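You operate a simulated robot arm through the tools that you are given. There is no shell and no other tool.

You are at the controls of a simulated robot arm. One attempt, no reset.

JOB
Test the rotor in the test stand on EARTH, move it to the green stand and fit a blue fan.
Fine: dial back to OFF and teal arm open before you lift it out.
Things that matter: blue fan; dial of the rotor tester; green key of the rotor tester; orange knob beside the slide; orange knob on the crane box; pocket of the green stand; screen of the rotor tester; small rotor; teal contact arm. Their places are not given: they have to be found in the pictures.

The check looks at the end state, three seconds after you hand in, the way a careful person would. Anything else that was tipped, shoved, dropped, spilled or broken makes it a failure.

ROBOT AND FRAMES
A 7-joint arm with a two-finger parallel gripper, fixed in place. Base frame: the origin is on the floor under the middle of its stand, x ahead of it, y to its left, z up; the work surface is at about z = 0.832. Units: m, rad, N and s.
It reaches about 1.524 m from its shoulder. Its first joint turns from -2.601 to 2.601 rad. Payload 3.5 kg.
The TCP is the grasp point between the finger pads, 0.023 m short of the fingertips. In the tool frame z runs along the fingers and y along their closing line. Largest opening 0.094 m; finger width 0.038, thickness 0.01; the body of the gripper, 0.054 by 0.096 m, starts 0.039 m behind the TCP.
Orientation is told as [roll, pitch, yaw] about the base's x, y, z axes, in that order, counted from this pose: with the fingers straight down and closing along the base's y, the tool's x points along the base's -x, its y along +y and its z along -z.

CONTROLS
- The arm moves only by the tool nudge_tool. Its argument "rows" is a list that holds one entry, the list of rows, each a list of 6 numbers: the shift along the base's x, y, z in m, then the turn, a rotation vector about the base's x, y, z in rad. In form: [[[x, y, z, ax, ay, az], ...]]. A call has 1 to 20 rows; each row is the pose to reach, as a shift and turn from the pose commanded when the call began. "grip" is the gripper command, from -1 (shut) to 1 (fully open), values between in proportion, set as the call begins (left out, the last holds). A row lasts 0.2 s, in which the tool goes at most 0.05 m and 0.15 rad; a call with a longer step from one row to the next is refused whole, and so is a gripper value outside its range. A pose out of reach is approached as far as the arm can. The call stops where the force on the tool passes 80 N (or 10 N more than at its start, if that is more) or the arm is blocked; 0.2 s more then pass. Each finger travels about 0.153 m/s and halts on what it meets, pressing with about 34 N; the grip force reading is that of the motor and also rises with nothing between the fingers. The clock runs only during rows and for 0.2 s after the last one: add rows that repeat a pose to give the fingers time. The reply holds the time, the measured pose of the TCP, the force on the tool along the base axes, the opening and the grip force, in the units named above and with some noise, with the torque about the TCP (base axes, N m) and any sound that the robot's microphone picked up.
- Cameras (640 x 400 px; columns grow to the right, rows downward): "scene" is fixed at [0.0355, 0.6507, 1.4573]; the picture's right is [-0.64, -0.77, 0.00], its down [-0.31, 0.26, -0.92] and it looks along [0.71, -0.58, -0.40] (base axes); focal length 369 px, centre (320, 200). "wrist" rides on the gripper at [0.086, 0.016, -0.074] in the tool frame; the picture's right is [-0.18, 0.98, 0.00], its down [-0.58, -0.11, -0.81] and it looks along [-0.79, -0.15, 0.59] (tool axes); focal length 243 px, centre (320, 200).
- grab_frame(camera): a new picture of that camera. The clock stands still meanwhile.
- locate(camera, pixels): for up to 12 pixels [column, row] of the newest picture of that camera ("zoom" is the newest enlarged one), the place [x, y, z] in the base frame of the surface seen there, good to about 0.002 m, but the place of the scene camera against the robot may be out by one fixed shift of up to 0.025 m in any direction. The clock stands still meanwhile.
- enlarge(camera, box): a new picture of the part [left, top, right, bottom] of that camera's present view, enlarged. The clock stands still meanwhile.
- finish_job(): hands the job in; it is judged then, once.

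Unless the task says otherwise, let go and move clear before handing in.

The tools are called after "Emit:" by a JSON object that holds its "api" and its "payload". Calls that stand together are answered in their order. nudge_tool: Moves the arm, as the interface text tells. Its arguments: {"type":"object","properties":{"rows":{"type":"array","items":{"type":"array","items":{"type":"array","items":{"type":"number"}}}},"grip":{"type":"number"}},"required":["rows"]} The other tools are called the same way: grab_frame (camera) takes a picture; locate (camera, pixels) gives the place of the surface under pixels of a picture; enlarge (camera, box) takes an enlarged picture of a part of a camera's view; finish_job () hands the job in.

At the start:

```text
t: 0.0
position: [0.9564, -0.539, 1.1471]
tool_rot: [0.001, 0.0, -0.001]
force: [-1.0, 0.2, -0.5]
torque: [0.0, 0.04, -0.02]
width: 0.0941
grasp_force: 0.1
```

scene: 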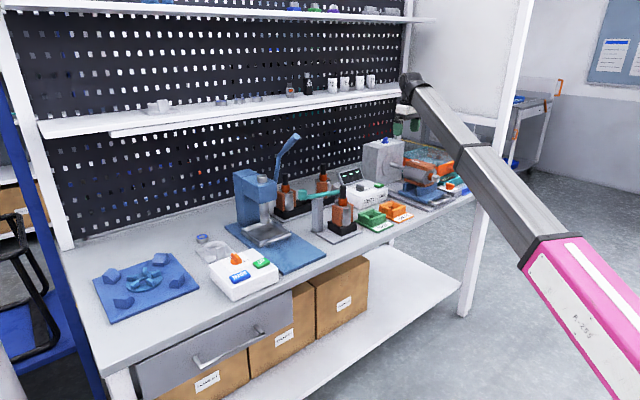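
wrist: 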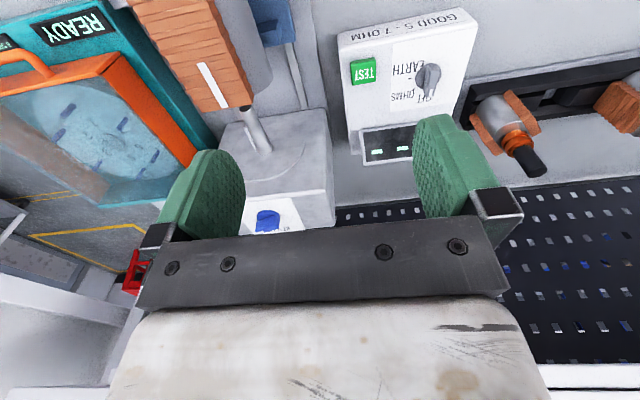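

The pictures show a bench with several machines: a blue press, a rotor tester near scene (365,190), green and orange stands near (375,215), and blue fans on a mat at (145,280). I will enlarge parts of the scene to identify each item.

Emit:
{"api": "enlarge", "payload": {"camera": "scene", "box": [280, 130, 480, 255]}}

Emit:
{"api": "enlarge", "payload": {"camera": "scene", "box": [80, 200, 300, 340]}}

Emit:
{"api": "enlarge", "payload": {"camera": "wrist", "box": [320, 0, 500, 180]}}

```text
3.20 times, centred on (380, 192) of scene
```

zoom: 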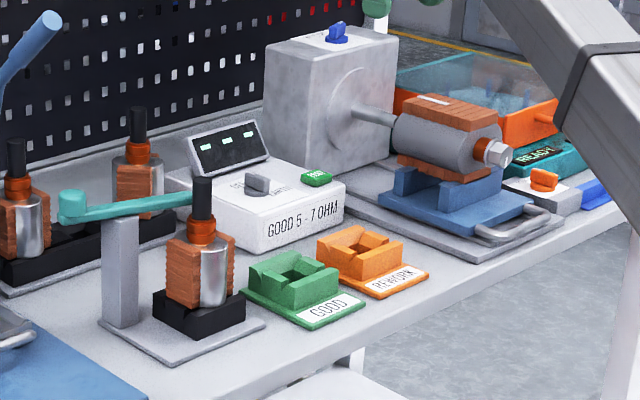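

```text
2.86 times, centred on (190, 270) of scene
```

zoom: 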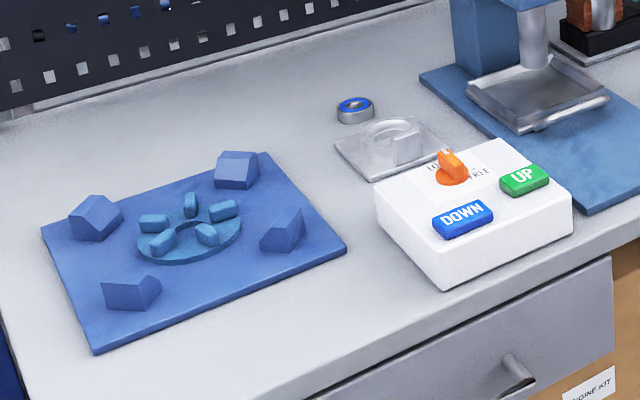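

```text
2.22 times, centred on (410, 90) of wrist
```

zoom: 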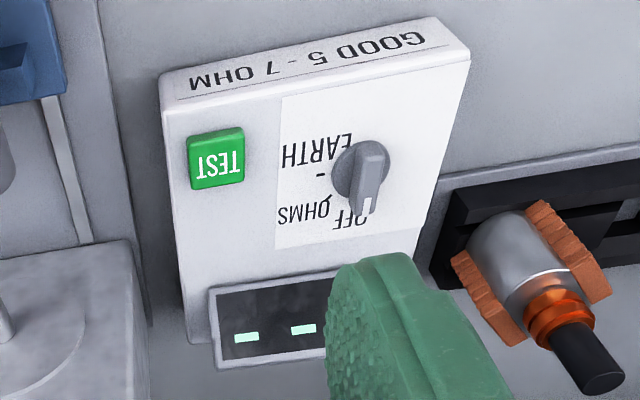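

The tester has a dial marked OFF/OHMS/EARTH and a green TEST key; the small rotor stands in a black block beside the teal arm at scene (343,210). I will look at the shelves and other zones to find the blue fan.

Emit:
{"api": "enlarge", "payload": {"camera": "scene", "box": [120, 60, 420, 140]}}

Emit:
{"api": "enlarge", "payload": {"camera": "scene", "box": [240, 0, 440, 60]}}

Emit:
{"api": "enlarge", "payload": {"camera": "scene", "box": [300, 160, 420, 250]}}

Emit:
{"api": "enlarge", "payload": {"camera": "scene", "box": [180, 215, 290, 305]}}

```text
2.13 times, centred on (270, 100) of scene
```

zoom: 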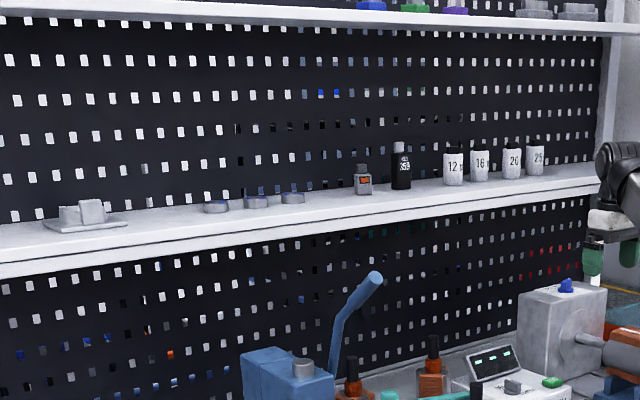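

```text
3.20 times, centred on (340, 30) of scene
```

zoom: 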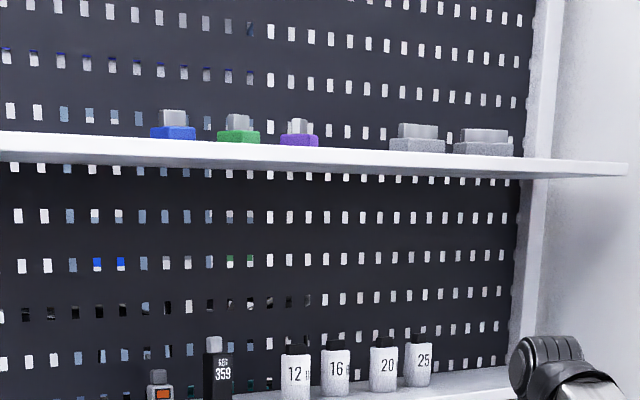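

```text
4.44 times, centred on (360, 205) of scene
```

zoom: 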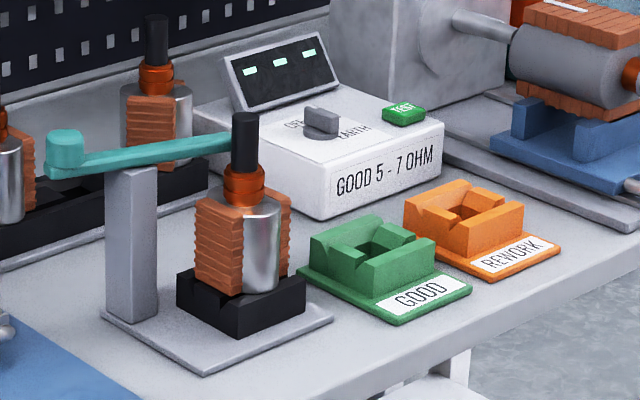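

```text
4.44 times, centred on (235, 260) of scene
```

zoom: 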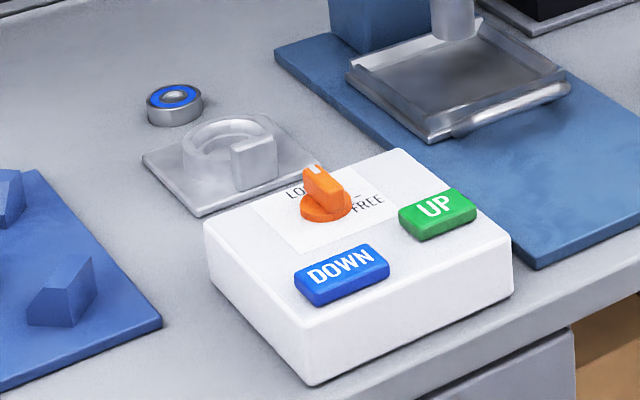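

The box with the orange frame and "READY" label in the wrist view at (80,120) shows something bluish inside. I will enlarge it in both cameras.

Emit:
{"api": "enlarge", "payload": {"camera": "wrist", "box": [0, 0, 260, 260]}}

Emit:
{"api": "enlarge", "payload": {"camera": "scene", "box": [380, 130, 490, 215]}}

Emit:
{"api": "enlarge", "payload": {"camera": "scene", "box": [85, 230, 215, 325]}}

```text
1.54 times, centred on (130, 130) of wrist
```

zoom: 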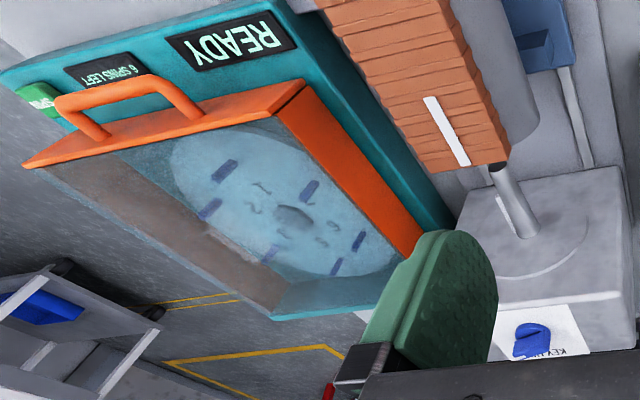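

```text
4.71 times, centred on (435, 172) of scene
```

zoom: 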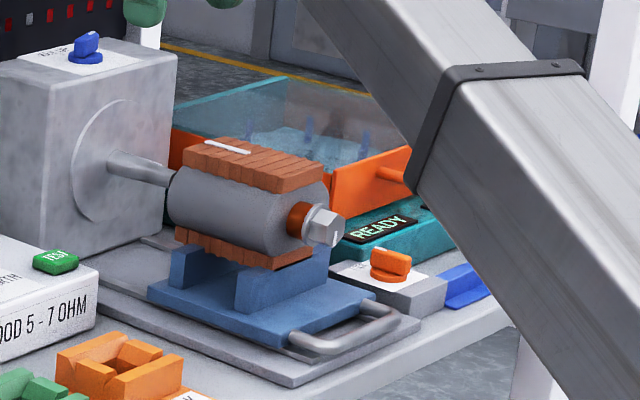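

```text
4.21 times, centred on (150, 278) of scene
```

zoom: 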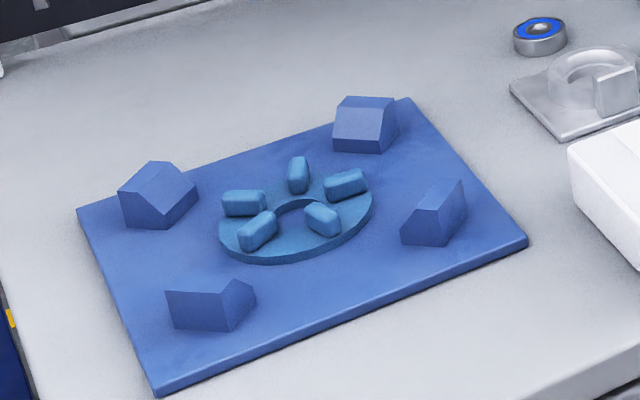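

The fan on the mat at scene (145,280) is one candidate, but a blue item is partly hidden by the arm near scene (480,185). I'll locate key pixels first.

Emit:
{"api": "grab_frame", "payload": {"camera": "scene"}}

Emit:
{"api": "locate", "payload": {"camera": "scene", "pixels": [[344, 188], [343, 210], [303, 193], [373, 216], [399, 208], [147, 278], [235, 260], [203, 238], [348, 177], [391, 186], [363, 187], [470, 195]]}}

Emit:
{"api": "grab_frame", "payload": {"camera": "wrist"}}

Emit:
{"api": "locate", "payload": {"camera": "wrist", "pixels": [[365, 71], [428, 75], [385, 145], [495, 105], [525, 155], [80, 30], [90, 120], [268, 220], [280, 155], [200, 60]]}}

```text
taken
```

scene: 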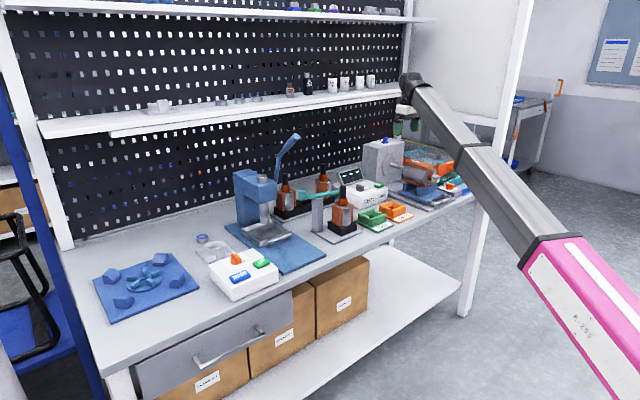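

```text
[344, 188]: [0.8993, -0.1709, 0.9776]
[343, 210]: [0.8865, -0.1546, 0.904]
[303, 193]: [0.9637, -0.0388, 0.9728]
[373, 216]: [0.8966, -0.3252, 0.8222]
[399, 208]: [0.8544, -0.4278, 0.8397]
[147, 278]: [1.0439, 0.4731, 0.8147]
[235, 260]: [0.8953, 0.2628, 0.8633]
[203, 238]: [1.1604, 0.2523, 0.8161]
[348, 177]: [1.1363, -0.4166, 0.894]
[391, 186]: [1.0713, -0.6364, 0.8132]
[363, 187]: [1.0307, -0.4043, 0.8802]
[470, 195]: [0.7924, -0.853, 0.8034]
```

```text
taken
```

wrist: 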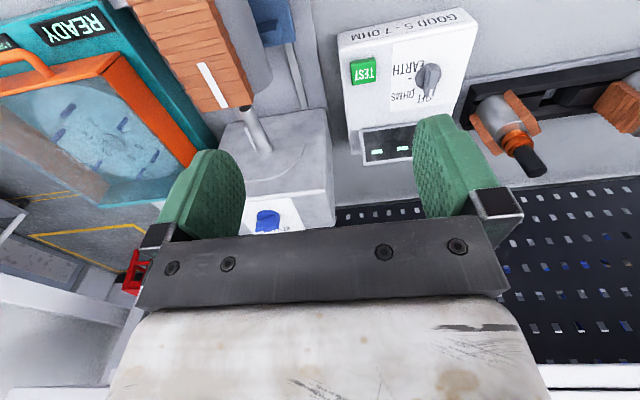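

```text
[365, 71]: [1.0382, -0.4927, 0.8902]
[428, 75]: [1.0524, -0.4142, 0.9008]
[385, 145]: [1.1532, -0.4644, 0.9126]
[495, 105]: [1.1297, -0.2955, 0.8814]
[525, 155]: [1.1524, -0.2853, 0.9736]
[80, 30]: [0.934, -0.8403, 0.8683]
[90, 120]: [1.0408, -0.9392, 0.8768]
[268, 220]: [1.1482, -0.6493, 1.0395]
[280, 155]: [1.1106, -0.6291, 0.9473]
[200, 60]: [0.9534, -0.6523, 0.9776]
```

The wrist-camera coordinates give the tester dial at about (1.05,-0.41,0.90). I'll pull the arm back and up over the near edge to look for the fan and to uncover the right-hand side of the scene view.

Emit:
{"api": "nudge_tool", "payload": {"rows": [[[-0.04, 0.005, 0.013, 0, 0, 0], [-0.08, 0.01, 0.026, 0, 0, 0], [-0.12, 0.015, 0.04, 0, 0, 0], [-0.16, 0.02, 0.053, 0, 0, 0], [-0.2, 0.025, 0.067, 0, 0, 0], [-0.24, 0.03, 0.08, 0, 0, 0], [-0.28, 0.035, 0.093, 0, 0, 0], [-0.31, 0.04, 0.103, 0, 0, 0], [-0.31, 0.04, 0.103, 0, 0, 0]]]}}

Emit:
{"api": "grab_frame", "payload": {"camera": "wrist"}}

Emit:
{"api": "grab_frame", "payload": {"camera": "scene"}}

```text
t: 0.7
position: [0.8772, -0.5283, 1.175]
tool_rot: [-0.005, -0.022, -0.008]
force: [7.4, -3.2, -17.3]
torque: [-0.15, -0.88, 0.1]
width: 0.094
grasp_force: 0.1
stopped in row 3: the force on the tool passed its limit at 102 N (the readings are from after the stop); the commanded pose is now the measured one
```

```text
taken
```

wrist: 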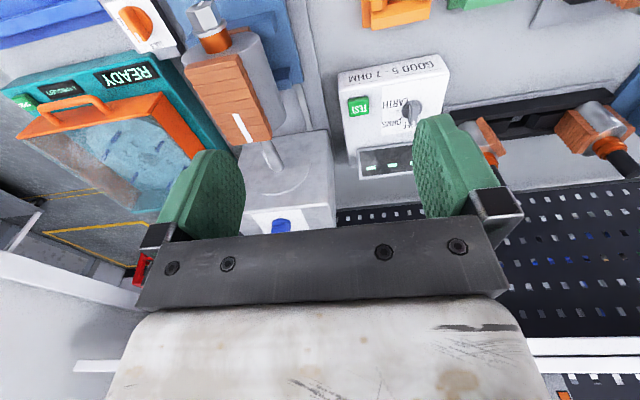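

```text
taken
```

scene: 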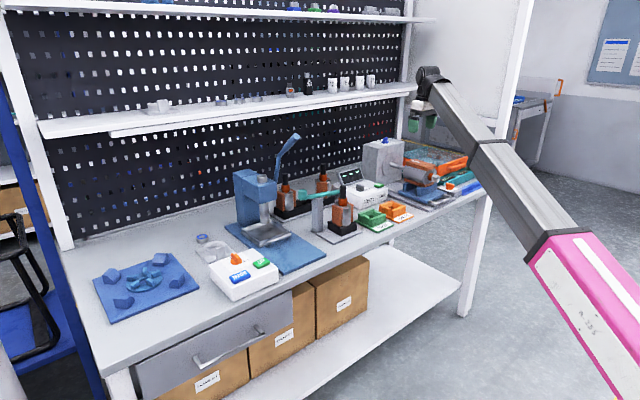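

The move stopped with 102 N at t=0.7, though the scene shows nothing near the gripper at scene (420,115); it may be inertia from fast motion. I'll hold still to read the resting force.

Emit:
{"api": "nudge_tool", "payload": {"rows": [[[0, 0, 0, 0, 0, 0], [0, 0, 0, 0, 0, 0]]]}}

Emit:
{"api": "enlarge", "payload": {"camera": "scene", "box": [360, 50, 520, 150]}}

```text
t: 1.3
position: [0.8772, -0.5277, 1.1741]
tool_rot: [-0.006, -0.019, -0.007]
force: [11.4, -7.1, -31.0]
torque: [-0.22, -1.84, 0.28]
width: 0.0938
grasp_force: 0.0
```

```text
4.00 times, centred on (440, 100) of scene
```

zoom: 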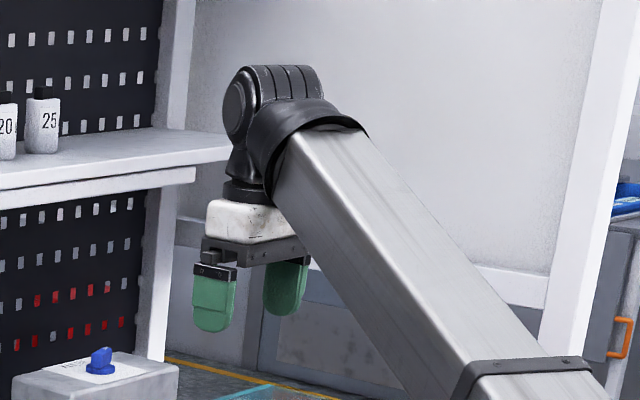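

There is a steady -31 N downward force, so something above presses on the arm's wrist. I'll locate the shelf edge and wrist points in this zoom.

Emit:
{"api": "locate", "payload": {"camera": "zoom", "pixels": [[280, 75], [240, 110], [225, 150], [180, 150], [190, 180], [100, 160], [250, 215], [300, 110], [210, 310], [20, 180]]}}

Emit:
{"api": "enlarge", "payload": {"camera": "scene", "box": [400, 50, 460, 90]}}

```text
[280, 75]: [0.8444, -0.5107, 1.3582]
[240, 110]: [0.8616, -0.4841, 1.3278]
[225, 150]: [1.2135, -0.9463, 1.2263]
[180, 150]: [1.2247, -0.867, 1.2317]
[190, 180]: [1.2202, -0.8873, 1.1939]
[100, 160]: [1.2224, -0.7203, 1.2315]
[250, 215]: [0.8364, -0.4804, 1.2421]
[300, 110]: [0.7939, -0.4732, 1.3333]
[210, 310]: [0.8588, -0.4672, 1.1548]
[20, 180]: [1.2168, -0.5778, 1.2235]
```

```text
10.00 times, centred on (430, 70) of scene
```

zoom: 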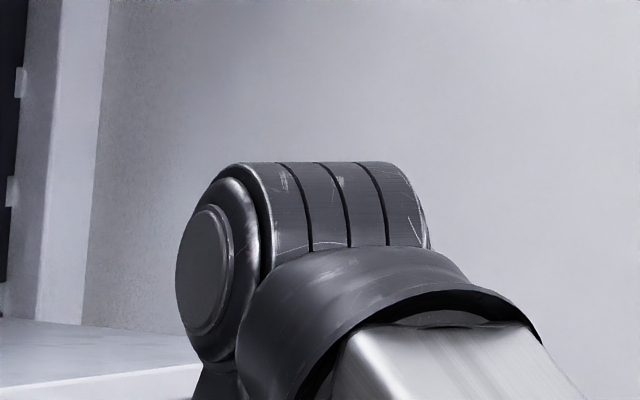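

The shelf (x≈1.22) is far from the wrist, so perhaps the forearm touches the gripper body. I'll locate points along the forearm and elbow.

Emit:
{"api": "grab_frame", "payload": {"camera": "scene"}}

Emit:
{"api": "locate", "payload": {"camera": "scene", "pixels": [[430, 75], [455, 110], [485, 145], [520, 190], [560, 245], [600, 300], [625, 360], [440, 115], [434, 111], [425, 105], [500, 210], [575, 330]]}}

```text
taken
```

scene: 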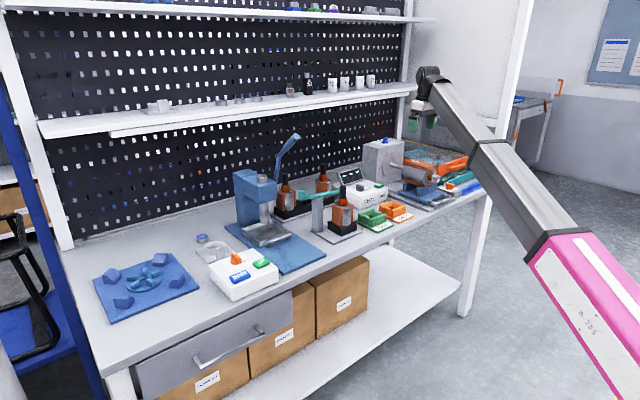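

```text
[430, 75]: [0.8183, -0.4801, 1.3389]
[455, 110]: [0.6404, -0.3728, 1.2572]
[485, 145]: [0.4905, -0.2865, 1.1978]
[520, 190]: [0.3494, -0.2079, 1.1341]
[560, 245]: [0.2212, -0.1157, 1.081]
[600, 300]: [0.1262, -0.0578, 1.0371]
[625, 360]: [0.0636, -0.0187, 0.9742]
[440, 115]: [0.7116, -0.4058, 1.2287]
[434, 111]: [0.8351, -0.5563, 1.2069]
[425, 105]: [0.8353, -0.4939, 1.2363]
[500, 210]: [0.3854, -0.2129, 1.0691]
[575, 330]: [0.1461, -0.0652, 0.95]
```

The residual force (0.33,-0.2,-0.91 direction) is perpendicular to the forearm line, so the gripper body is touching the underside of its own forearm; pulling back while high is not possible. I'll move forward and down to free it and then look around at a lower height.

Emit:
{"api": "nudge_tool", "payload": {"rows": [[[0.01, -0.005, -0.01, 0, 0, 0], [0.025, -0.01, -0.025, 0, 0, 0], [0.04, -0.01, -0.04, 0, 0, 0], [0.04, 0.01, -0.05, 0, 0, 0], [0.04, 0.03, -0.06, 0, 0, 0], [0.04, 0.03, -0.06, 0, 0, 0]]]}}

Emit:
{"api": "grab_frame", "payload": {"camera": "wrist"}}

Emit:
{"api": "enlarge", "payload": {"camera": "scene", "box": [360, 120, 520, 220]}}

```text
t: 2.7
position: [0.9171, -0.498, 1.1141]
tool_rot: [-0.004, -0.017, -0.007]
force: [0.3, -0.3, 0.2]
torque: [-0.03, 0.01, 0.01]
width: 0.094
grasp_force: 0.1
```

```text
taken
```

wrist: 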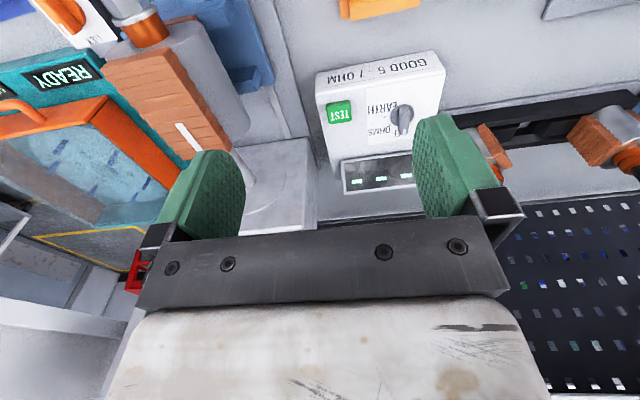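

```text
4.00 times, centred on (440, 170) of scene
```

zoom: 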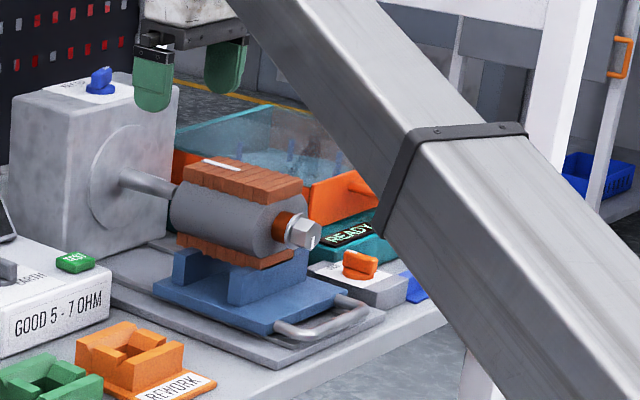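

Contact is released (force about 0). Before moving left I'll locate tall obstacles in the scene: press head and lever, rotor tops, shelf edge.

Emit:
{"api": "grab_frame", "payload": {"camera": "scene"}}

Emit:
{"api": "locate", "payload": {"camera": "scene", "pixels": [[296, 136], [277, 178], [256, 175], [240, 175], [272, 180], [286, 184], [323, 174], [343, 185], [110, 133], [200, 118], [265, 235], [100, 285]]}}

Emit:
{"api": "enlarge", "payload": {"camera": "scene", "box": [210, 120, 370, 270]}}

```text
taken
```

scene: 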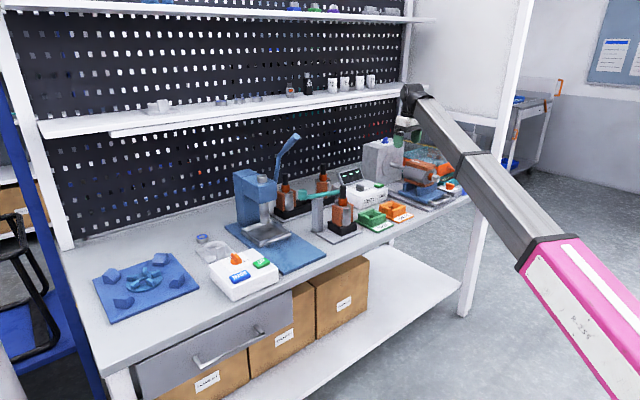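

```text
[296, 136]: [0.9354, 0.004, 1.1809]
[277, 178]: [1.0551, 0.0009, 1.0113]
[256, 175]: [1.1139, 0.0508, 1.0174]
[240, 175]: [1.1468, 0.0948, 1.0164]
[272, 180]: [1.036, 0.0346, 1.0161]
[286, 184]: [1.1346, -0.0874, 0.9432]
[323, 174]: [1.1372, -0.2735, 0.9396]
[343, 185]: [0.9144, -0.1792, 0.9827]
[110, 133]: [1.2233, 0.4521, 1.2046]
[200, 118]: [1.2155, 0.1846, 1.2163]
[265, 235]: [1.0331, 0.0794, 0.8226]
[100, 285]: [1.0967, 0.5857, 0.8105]
```

```text
2.67 times, centred on (290, 195) of scene
```

zoom: 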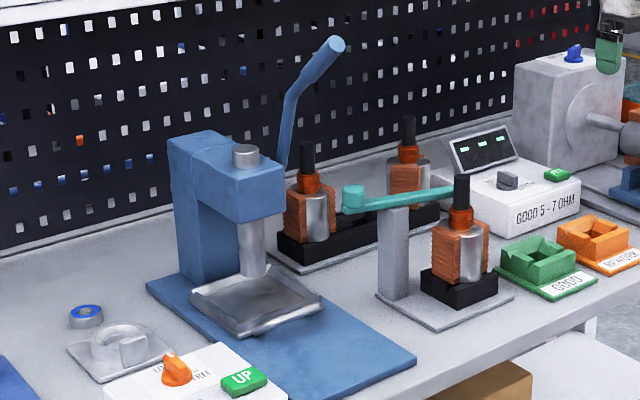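

The press lever tip at scene (296,136) is near (0.95,0.0,1.2), so I must stay right of it. I'll shift the arm left to about y=-0.3 to uncover the right side of the bench in the scene view.

Emit:
{"api": "nudge_tool", "payload": {"rows": [[[0.005, 0.03, 0, 0, 0, 0], [0.01, 0.06, 0, 0, 0, 0], [0.015, 0.09, 0, 0, 0, 0], [0.02, 0.12, 0, 0, 0, 0], [0.02, 0.15, 0, 0, 0, 0], [0.02, 0.18, 0, 0, 0, 0], [0.02, 0.2, 0, 0, 0, 0], [0.02, 0.2, 0, 0, 0, 0]]]}}

Emit:
{"api": "grab_frame", "payload": {"camera": "wrist"}}

Emit:
{"api": "grab_frame", "payload": {"camera": "scene"}}

```text
t: 4.5
position: [0.9365, -0.2983, 1.1145]
tool_rot: [-0.004, -0.018, -0.008]
force: [0.3, -0.8, 0.1]
torque: [0.02, 0.01, -0.02]
width: 0.0939
grasp_force: 0.1
```

```text
taken
```

wrist: 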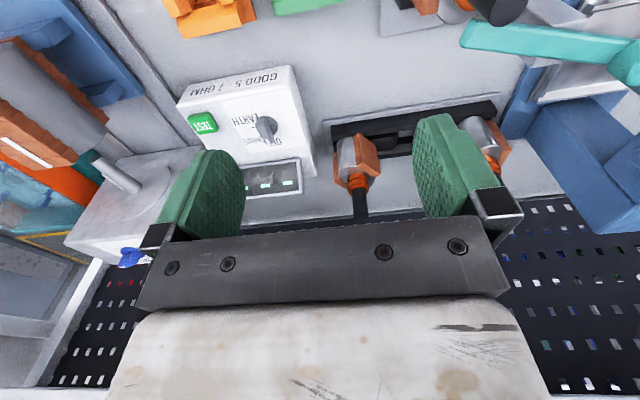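

```text
taken
```

scene: 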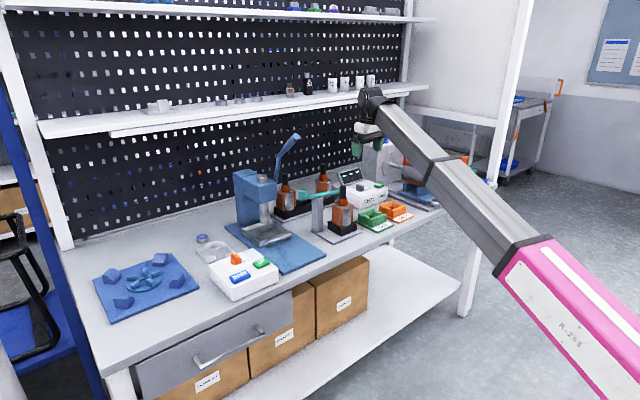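

The right end is still hidden behind the arm. I'll measure the disc on the mat and the rotor's black shaft, to judge whether that disc is the fan.

Emit:
{"api": "enlarge", "payload": {"camera": "scene", "box": [120, 255, 176, 290]}}

Emit:
{"api": "locate", "payload": {"camera": "scene", "pixels": [[127, 286], [162, 276], [145, 272], [150, 287], [146, 280], [135, 270], [336, 185], [343, 180], [349, 185]]}}

```text
11.43 times, centred on (148, 272) of scene
```

zoom: 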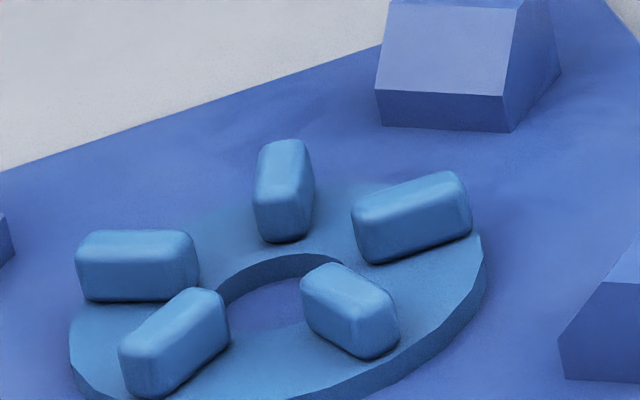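

```text
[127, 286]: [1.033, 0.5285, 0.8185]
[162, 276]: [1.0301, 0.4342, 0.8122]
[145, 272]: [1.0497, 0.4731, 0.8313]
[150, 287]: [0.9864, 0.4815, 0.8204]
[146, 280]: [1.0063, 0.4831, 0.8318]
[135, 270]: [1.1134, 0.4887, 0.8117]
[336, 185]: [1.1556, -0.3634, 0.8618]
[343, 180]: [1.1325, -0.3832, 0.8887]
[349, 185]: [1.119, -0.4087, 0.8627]
```

The disc at scene (146,278) is a five-bladed blue impeller, about 0.1 m wide with a centre hole, so it's a strong fan candidate. I'll yaw the wrist toward -y to inspect the hidden right side before deciding.

Emit:
{"api": "nudge_tool", "payload": {"rows": [[[0, 0, 0, 0, 0, -0.14], [0, 0, 0, 0, 0, -0.28], [0, 0, 0, 0, 0, -0.42], [0, 0, 0, 0, 0, -0.56], [0, 0, 0, 0, 0, -0.7], [0, 0, 0, 0, 0, -0.84], [0, 0, 0, 0, 0, -0.98], [0, 0, 0, 0, 0, -1.12], [0, 0, 0, 0, 0, -1.26], [0, 0, 0, 0, 0, -1.26]]]}}

Emit:
{"api": "grab_frame", "payload": {"camera": "wrist"}}

```text
t: 6.7
position: [0.935, -0.2986, 1.1135]
tool_rot: [-0.004, -0.018, -1.27]
force: [-0.6, -0.1, 1.0]
torque: [-0.03, 0.01, 0.0]
width: 0.0942
grasp_force: 0.0
```

```text
taken
```

wrist: 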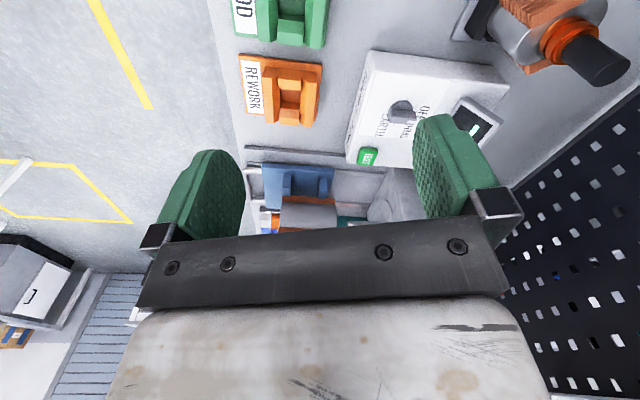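

The yaw works and shows the green and orange stands at wrist (295,15) and (290,90). I'll shift further right to see the far right end of the bench.

Emit:
{"api": "nudge_tool", "payload": {"rows": [[[0, -0.04, 0, 0, 0, 0], [-0.01, -0.08, 0, 0, 0, 0], [-0.02, -0.12, 0, 0, 0, 0], [-0.02, -0.16, 0, 0, 0, 0], [-0.02, -0.2, 0, 0, 0, 0], [-0.02, -0.24, 0, 0, 0, 0], [-0.02, -0.28, 0, 0, 0, 0], [-0.02, -0.28, 0, 0, 0, 0]]]}}

Emit:
{"api": "grab_frame", "payload": {"camera": "wrist"}}

```text
t: 8.5
position: [0.9153, -0.5804, 1.114]
tool_rot: [-0.003, -0.018, -1.269]
force: [0.3, -0.2, -0.8]
torque: [-0.02, 0.03, 0.03]
width: 0.0941
grasp_force: 0.1
```

```text
taken
```

wrist: 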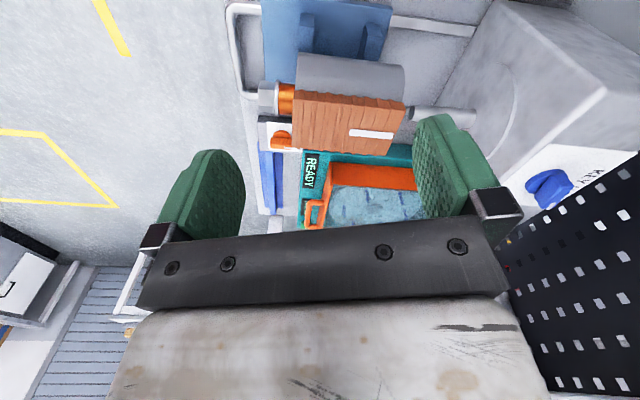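

A blue rail or tray shows at wrist (268,180) next to the READY box; I'll enlarge that area.

Emit:
{"api": "enlarge", "payload": {"camera": "wrist", "box": [225, 90, 425, 235]}}

Emit:
{"api": "locate", "payload": {"camera": "wrist", "pixels": [[268, 180], [270, 205], [310, 170], [280, 140], [350, 210], [340, 110], [380, 25]]}}

```text
2.76 times, centred on (325, 162) of wrist
```

zoom: 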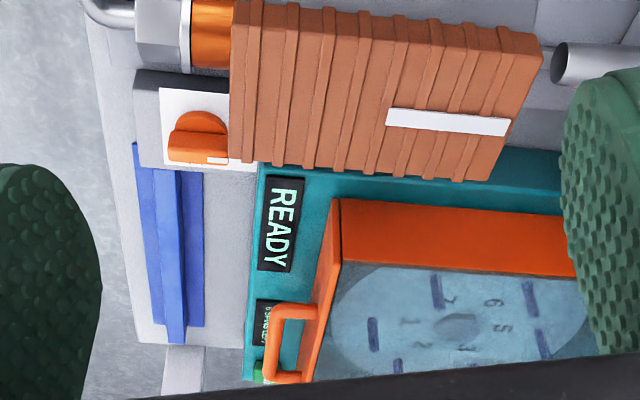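

```text
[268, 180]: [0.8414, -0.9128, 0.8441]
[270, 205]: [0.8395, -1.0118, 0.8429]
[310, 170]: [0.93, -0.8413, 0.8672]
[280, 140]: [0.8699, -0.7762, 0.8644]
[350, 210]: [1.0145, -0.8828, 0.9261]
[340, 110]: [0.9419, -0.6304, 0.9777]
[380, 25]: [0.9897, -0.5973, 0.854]
```

No small fan is here: the blue bar at wrist (268,180) is a fixed rail and the READY machine holds a numbered disc. I'll turn the wrist to look toward +y at the stands and the rotor test stand.

Emit:
{"api": "nudge_tool", "payload": {"rows": [[[0.0, 0.01, 0, 0, 0, 0.14], [0.0, 0.02, 0, 0, 0, 0.28], [0.0, 0.03, 0, 0, 0, 0.42], [0.0, 0.04, 0, 0, 0, 0.56], [0.0, 0.05, 0, 0, 0, 0.7], [0.0, 0.06, 0, 0, 0, 0.84], [0.0, 0.07, 0, 0, 0, 0.98], [0.0, 0.08, 0, 0, 0, 1.12], [0.0, 0.09, 0, 0, 0, 1.26], [0.0, 0.1, 0, 0, 0, 1.4], [0.0, 0.1, 0, 0, 0, 1.54], [0.0, 0.1, 0, 0, 0, 1.68], [0.0, 0.1, 0, 0, 0, 1.82], [0.0, 0.1, 0, 0, 0, 1.96], [0.0, 0.1, 0, 0, 0, 2.1], [0.0, 0.1, 0, 0, 0, 2.24], [0.0, 0.1, 0, 0, 0, 2.38], [0.0, 0.1, 0, 0, 0, 2.52], [0.0, 0.1, 0, 0, 0, 2.52]]]}}

Emit:
{"api": "grab_frame", "payload": {"camera": "wrist"}}

```text
t: 12.5
position: [0.9165, -0.479, 1.1151]
tool_rot: [-0.003, -0.018, 1.256]
force: [-0.1, -0.9, 0.1]
torque: [0.02, 0.03, 0.01]
width: 0.0941
grasp_force: 0.0
```

```text
taken
```

wrist: 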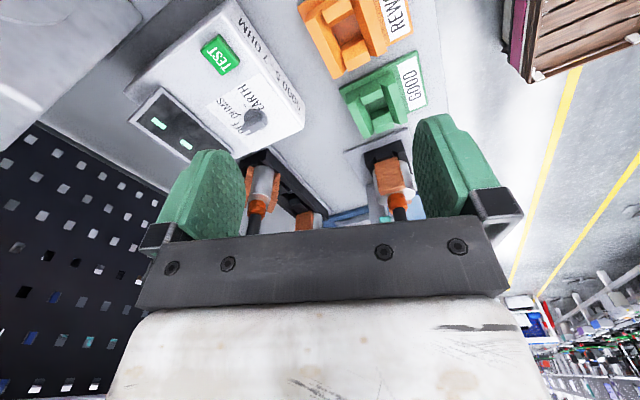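

Now I see the tester, the orange REWORK stand, the green GOOD stand at wrist (385,100) and the rotor at (393,180). I'll enlarge and locate points.

Emit:
{"api": "enlarge", "payload": {"camera": "wrist", "box": [290, 0, 450, 100]}}

Emit:
{"api": "enlarge", "payload": {"camera": "wrist", "box": [230, 90, 440, 230]}}

Emit:
{"api": "locate", "payload": {"camera": "wrist", "pixels": [[372, 100], [368, 88], [380, 98], [345, 90], [352, 130], [400, 125], [395, 70], [385, 150], [397, 185], [400, 205], [410, 100], [253, 120]]}}

```text
4.00 times, centred on (370, 50) of wrist
```

zoom: 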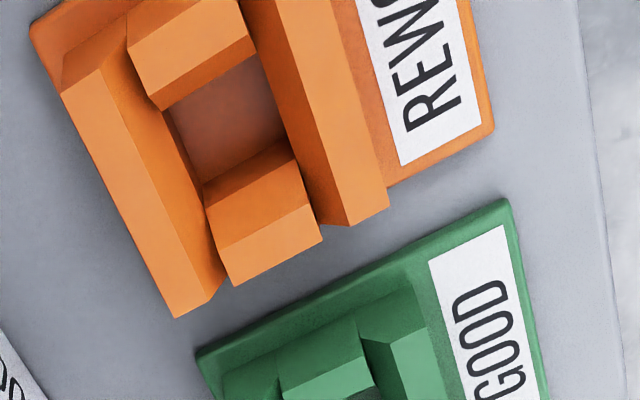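

```text
2.86 times, centred on (335, 160) of wrist
```

zoom: 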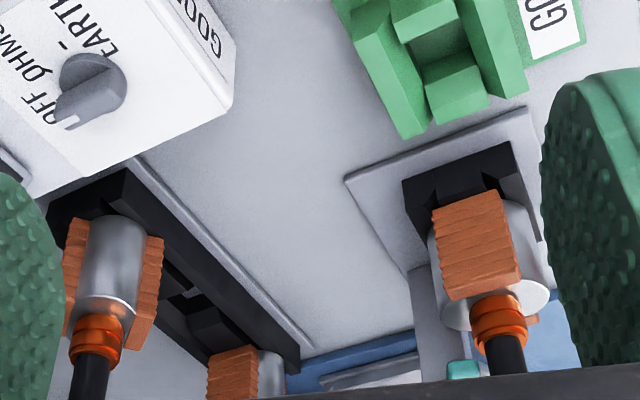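

```text
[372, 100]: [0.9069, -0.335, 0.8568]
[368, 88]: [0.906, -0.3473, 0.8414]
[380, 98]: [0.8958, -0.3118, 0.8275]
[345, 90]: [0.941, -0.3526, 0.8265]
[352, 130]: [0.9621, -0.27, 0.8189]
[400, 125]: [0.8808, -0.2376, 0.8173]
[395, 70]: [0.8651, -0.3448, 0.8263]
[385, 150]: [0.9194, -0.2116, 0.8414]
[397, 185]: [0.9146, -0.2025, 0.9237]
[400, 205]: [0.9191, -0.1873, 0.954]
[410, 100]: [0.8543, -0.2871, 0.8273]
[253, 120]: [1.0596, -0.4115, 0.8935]
```

The rotor stands near (0.92,-0.19) in the black block; the teal arm is mostly hidden behind the gripper here. I'll locate points along the teal arm, post, rotor and test stand in an enlarged scene view.

Emit:
{"api": "enlarge", "payload": {"camera": "scene", "box": [290, 165, 370, 245]}}

Emit:
{"api": "locate", "payload": {"camera": "zoom", "pixels": [[180, 130], [200, 160], [240, 160], [300, 150], [345, 140], [365, 90], [365, 110], [275, 220], [250, 320], [370, 200], [400, 230], [370, 300]]}}

```text
5.00 times, centred on (330, 205) of scene
```

zoom: 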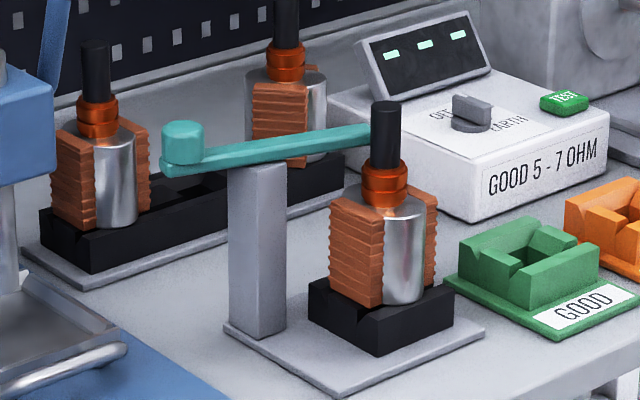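

```text
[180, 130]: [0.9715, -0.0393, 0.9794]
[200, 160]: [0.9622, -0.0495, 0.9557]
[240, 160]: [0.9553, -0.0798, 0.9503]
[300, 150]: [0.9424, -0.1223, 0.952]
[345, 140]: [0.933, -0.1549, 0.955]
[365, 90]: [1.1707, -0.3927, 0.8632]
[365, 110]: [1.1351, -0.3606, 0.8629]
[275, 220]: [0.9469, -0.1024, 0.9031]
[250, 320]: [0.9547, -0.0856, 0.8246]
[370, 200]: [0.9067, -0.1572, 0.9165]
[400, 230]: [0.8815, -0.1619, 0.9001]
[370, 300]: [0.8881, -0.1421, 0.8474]
```

The teal arm runs from the round knob at zoom (183,140) over the post to the rotor's black shaft at (385,130), so it currently touches the rotor (closed). I'll move closer at height to see it with the wrist camera.

Emit:
{"api": "nudge_tool", "payload": {"rows": [[[0, 0.03, 0, 0, 0, 0], [0, 0.06, 0, 0, 0, 0], [0, 0.09, 0, 0, 0, 0], [0, 0.12, 0.0, 0, 0, 0], [0, 0.15, 0.0, 0, 0, 0], [0, 0.18, 0.0, 0, 0, 0], [0, 0.2, 0.0, 0, 0, 0], [0, 0.2, 0.0, 0, 0, 0]]]}}

Emit:
{"api": "grab_frame", "payload": {"camera": "wrist"}}

```text
t: 14.3
position: [0.9171, -0.2769, 1.1142]
tool_rot: [-0.003, -0.018, 1.254]
force: [0.3, -0.2, -0.5]
torque: [0.02, 0.02, -0.01]
width: 0.0944
grasp_force: 0.1
```

```text
taken
```

wrist: 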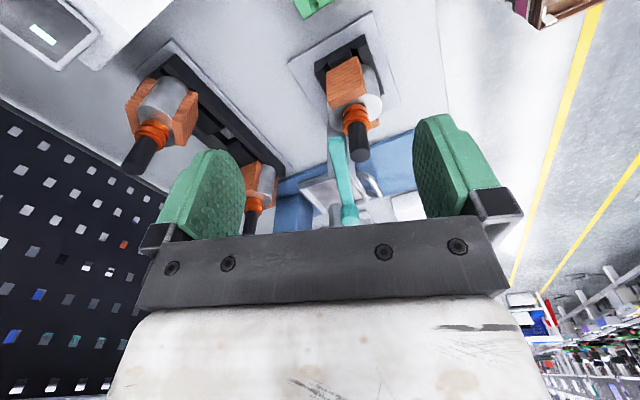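

The rotor is at wrist (350,100) with the teal arm tip touching beside its shaft at (335,140) and knob at (348,215). I'll enlarge and locate.

Emit:
{"api": "enlarge", "payload": {"camera": "wrist", "box": [275, 10, 425, 230]}}

Emit:
{"api": "locate", "payload": {"camera": "wrist", "pixels": [[348, 213], [340, 180], [336, 145], [358, 145], [354, 118], [360, 155], [345, 75], [372, 105], [330, 55], [375, 60], [340, 195], [360, 85]]}}

```text
1.82 times, centred on (350, 120) of wrist
```

zoom: 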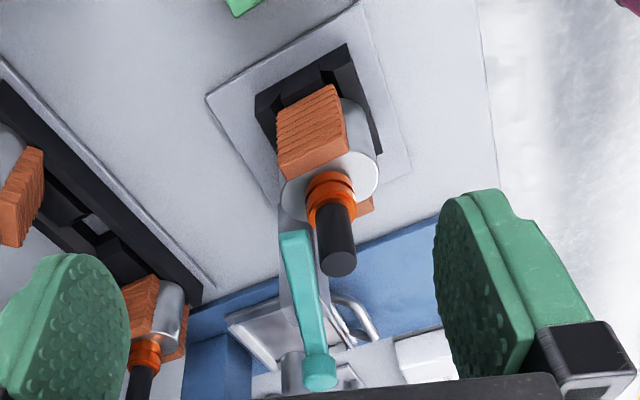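

```text
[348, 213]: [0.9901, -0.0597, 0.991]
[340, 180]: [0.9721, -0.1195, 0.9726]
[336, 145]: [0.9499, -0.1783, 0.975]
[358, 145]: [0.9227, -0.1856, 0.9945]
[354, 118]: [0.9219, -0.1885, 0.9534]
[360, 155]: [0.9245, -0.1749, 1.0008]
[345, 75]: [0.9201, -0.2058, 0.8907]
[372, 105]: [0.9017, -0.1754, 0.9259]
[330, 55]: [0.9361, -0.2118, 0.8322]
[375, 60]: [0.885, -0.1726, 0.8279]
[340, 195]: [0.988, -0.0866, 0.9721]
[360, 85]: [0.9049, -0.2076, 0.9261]
```

The arm tip at wrist (335,140) lies right beside the shaft; I need a detailed view to see whether it touches. I'll enlarge the contact area and the tester screen.

Emit:
{"api": "enlarge", "payload": {"camera": "wrist", "box": [315, 90, 395, 170]}}

Emit:
{"api": "enlarge", "payload": {"camera": "scene", "box": [325, 170, 365, 200]}}

Emit:
{"api": "enlarge", "payload": {"camera": "scene", "box": [330, 160, 410, 215]}}

```text
5.00 times, centred on (355, 130) of wrist
```

zoom: 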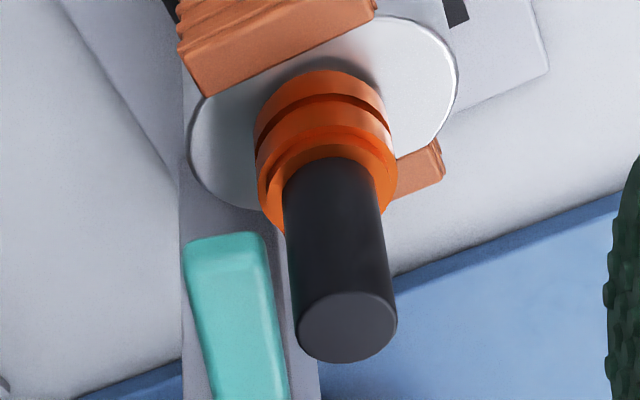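

```text
13.33 times, centred on (345, 185) of scene
```

zoom: 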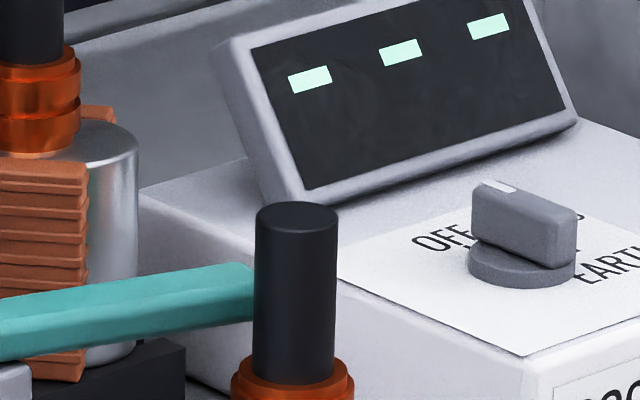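

```text
7.27 times, centred on (370, 188) of scene
```

zoom: 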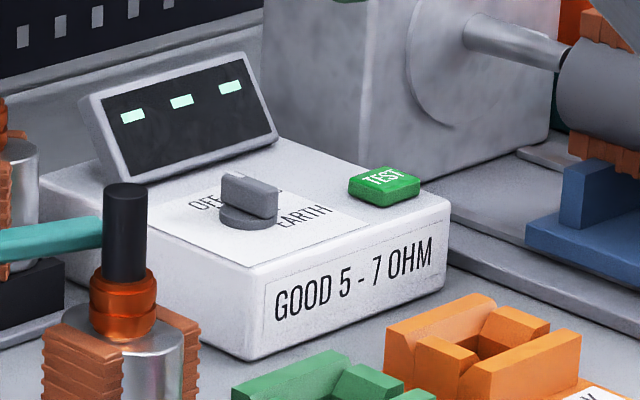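

Zooms show the arm tip beside the black shaft with only a few millimetres between, and the screen shows three dashes with the dial mark pointing to OFF. I'll turn the wrist back to yaw 0 in front of the tester to study the dial from above.

Emit:
{"api": "nudge_tool", "payload": {"rows": [[[0.0, -0.01, 0, 0, 0, -0.14], [0.0, -0.02, 0, 0, 0, -0.28], [0.0, -0.03, 0, 0, 0, -0.42], [0.0, -0.04, 0, 0, 0, -0.56], [0.0, -0.05, 0, 0, 0, -0.7], [0.0, -0.06, 0, 0, 0, -0.84], [0.0, -0.08, 0, 0, 0, -0.98], [0.0, -0.1, 0, 0, 0, -1.12], [0.0, -0.12, 0, 0, 0, -1.25], [0.0, -0.13, 0, 0, 0, -1.25], [0.0, -0.13, 0, 0, 0, -1.25]]]}}

Emit:
{"api": "nudge_tool", "payload": {"rows": [[[0, 0, 0, 0.003, 0.018, 0], [0, 0, 0, 0.003, 0.018, 0]]]}}

Emit:
{"api": "grab_frame", "payload": {"camera": "wrist"}}

Emit:
{"api": "enlarge", "payload": {"camera": "wrist", "box": [300, 50, 480, 190]}}

```text
t: 16.7
position: [0.9172, -0.4092, 1.1151]
tool_rot: [-0.003, -0.017, 0.0]
force: [-0.5, -0.4, -0.4]
torque: [0.03, -0.02, -0.03]
width: 0.0941
grasp_force: 0.1
```

```text
t: 17.3
position: [0.917, -0.4091, 1.1144]
tool_rot: [-0.001, 0.001, 0.003]
force: [-1.0, -0.5, -0.6]
torque: [-0.03, 0.0, 0.02]
width: 0.0942
grasp_force: 0.0
```

```text
taken
```

wrist: 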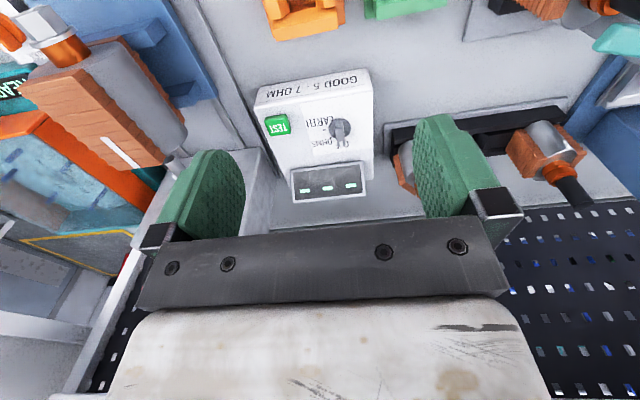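

```text
2.86 times, centred on (390, 120) of wrist
```

zoom: 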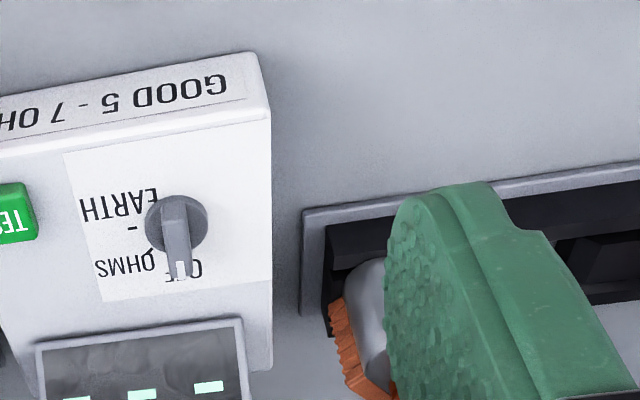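

Emit:
{"api": "enlarge", "payload": {"camera": "wrist", "box": [300, 100, 380, 170]}}

Emit:
{"api": "locate", "payload": {"camera": "wrist", "pixels": [[341, 130], [340, 140], [330, 150], [322, 143], [317, 123], [277, 125], [300, 125], [290, 190], [365, 190], [293, 172], [365, 168], [260, 98]]}}

```text
5.71 times, centred on (340, 135) of wrist
```

zoom: 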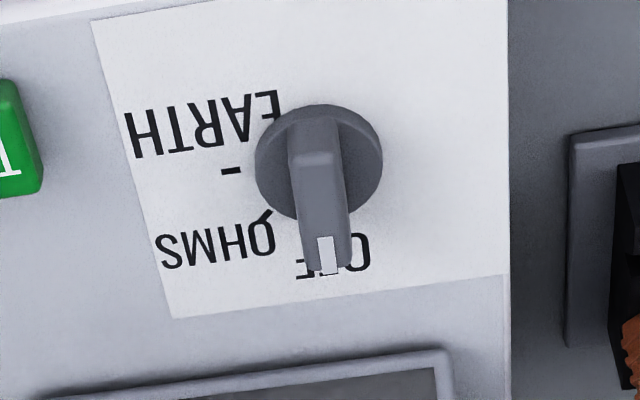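

```text
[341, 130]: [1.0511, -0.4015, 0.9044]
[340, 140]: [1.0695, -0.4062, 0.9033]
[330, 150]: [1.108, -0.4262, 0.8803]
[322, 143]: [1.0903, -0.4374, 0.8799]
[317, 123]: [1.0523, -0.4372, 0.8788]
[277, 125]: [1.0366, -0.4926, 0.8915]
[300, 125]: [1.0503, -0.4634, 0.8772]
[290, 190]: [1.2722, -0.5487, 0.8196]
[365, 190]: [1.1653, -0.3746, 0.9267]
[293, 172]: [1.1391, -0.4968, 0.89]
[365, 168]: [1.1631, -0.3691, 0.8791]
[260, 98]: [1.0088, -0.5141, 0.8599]
```

The dial bar points (white tip at zoom (325,255)) to OFF; tick marks for OHMS at (263,214) and EARTH at (232,170). I'll locate them precisely.

Emit:
{"api": "locate", "payload": {"camera": "zoom", "pixels": [[232, 170], [263, 214], [262, 150], [375, 150], [320, 108], [315, 165], [325, 240], [295, 165], [345, 180], [275, 185], [370, 185], [325, 268]]}}

```text
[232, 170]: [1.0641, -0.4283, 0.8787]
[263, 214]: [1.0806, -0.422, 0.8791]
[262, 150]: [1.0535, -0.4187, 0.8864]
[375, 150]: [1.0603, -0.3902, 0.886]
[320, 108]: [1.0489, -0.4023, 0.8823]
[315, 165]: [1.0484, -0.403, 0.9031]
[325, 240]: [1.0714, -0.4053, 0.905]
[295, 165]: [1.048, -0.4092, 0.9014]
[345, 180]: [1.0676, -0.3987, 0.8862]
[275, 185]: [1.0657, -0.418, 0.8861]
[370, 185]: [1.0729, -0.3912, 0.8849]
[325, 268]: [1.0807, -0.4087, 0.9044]
```

The locate values leave the dial centre uncertain by several millimetres, so I'll move closer for a sharper look at dial and key.

Emit:
{"api": "nudge_tool", "payload": {"rows": [[[0.015, 0.0, -0.03, 0, 0, 0], [0.03, 0.0, -0.06, 0, 0, 0], [0.045, 0.0, -0.09, 0, 0, 0], [0.045, 0.0, -0.09, 0, 0, 0]]]}}

Emit:
{"api": "grab_frame", "payload": {"camera": "wrist"}}

```text
t: 18.3
position: [0.9616, -0.4089, 1.0239]
tool_rot: [-0.002, 0.0, 0.002]
force: [-0.1, 0.3, -0.4]
torque: [0.0, 0.01, 0.02]
width: 0.0938
grasp_force: 0.0
```

```text
taken
```

wrist: 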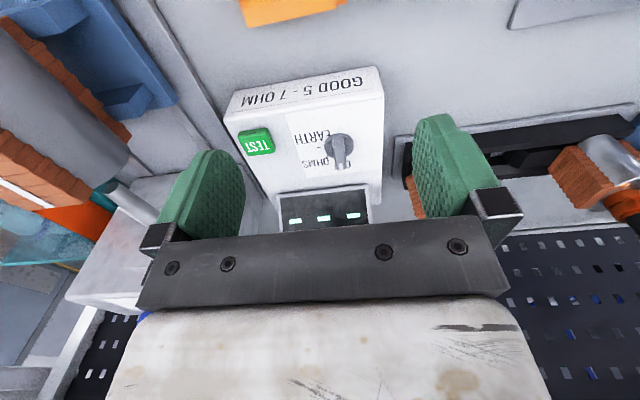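

Emit:
{"api": "enlarge", "payload": {"camera": "wrist", "box": [285, 110, 375, 180]}}

Emit:
{"api": "enlarge", "payload": {"camera": "wrist", "box": [310, 125, 365, 175]}}

```text
5.71 times, centred on (330, 145) of wrist
```

zoom: 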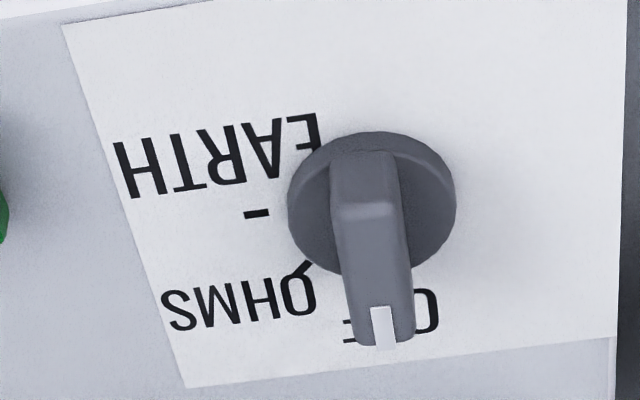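

```text
8.00 times, centred on (338, 150) of wrist
```

zoom: 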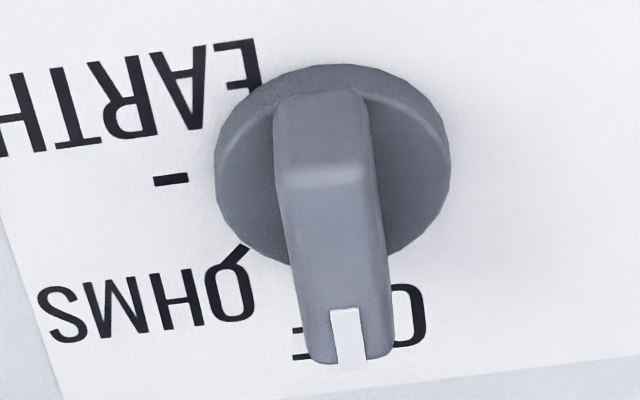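

The EARTH tick at zoom (170,180) runs along the plate's y direction, so EARTH is 90° clockwise from OFF with OHMS halfway. I'll locate points on dial and ticks for its centre.

Emit:
{"api": "locate", "payload": {"camera": "zoom", "pixels": [[155, 183], [187, 178], [224, 263], [249, 247], [222, 165], [444, 165], [300, 72], [350, 70], [325, 195], [345, 300], [320, 120], [350, 350]]}}

Emit:
{"api": "locate", "payload": {"camera": "wrist", "pixels": [[305, 178], [378, 168], [284, 115], [228, 118], [379, 92], [257, 142], [240, 135], [272, 138], [250, 153], [265, 128], [278, 195], [365, 188]]}}

```text
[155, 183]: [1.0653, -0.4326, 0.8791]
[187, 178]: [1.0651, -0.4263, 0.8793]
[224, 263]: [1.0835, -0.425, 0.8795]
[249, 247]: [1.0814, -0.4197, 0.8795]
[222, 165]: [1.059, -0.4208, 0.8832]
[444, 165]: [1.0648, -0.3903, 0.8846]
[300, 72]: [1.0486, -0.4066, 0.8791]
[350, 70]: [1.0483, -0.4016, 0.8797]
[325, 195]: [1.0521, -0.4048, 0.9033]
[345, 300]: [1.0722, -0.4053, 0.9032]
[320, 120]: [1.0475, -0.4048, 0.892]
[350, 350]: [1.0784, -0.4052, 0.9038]
```

```text
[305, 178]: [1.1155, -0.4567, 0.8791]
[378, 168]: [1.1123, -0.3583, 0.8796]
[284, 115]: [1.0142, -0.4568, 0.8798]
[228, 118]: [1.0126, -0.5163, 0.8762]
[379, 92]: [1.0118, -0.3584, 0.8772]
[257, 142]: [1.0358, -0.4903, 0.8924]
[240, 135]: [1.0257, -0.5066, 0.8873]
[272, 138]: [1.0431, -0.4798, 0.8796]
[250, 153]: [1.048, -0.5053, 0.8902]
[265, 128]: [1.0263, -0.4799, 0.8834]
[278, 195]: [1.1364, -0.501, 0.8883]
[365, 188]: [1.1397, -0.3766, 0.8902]
```

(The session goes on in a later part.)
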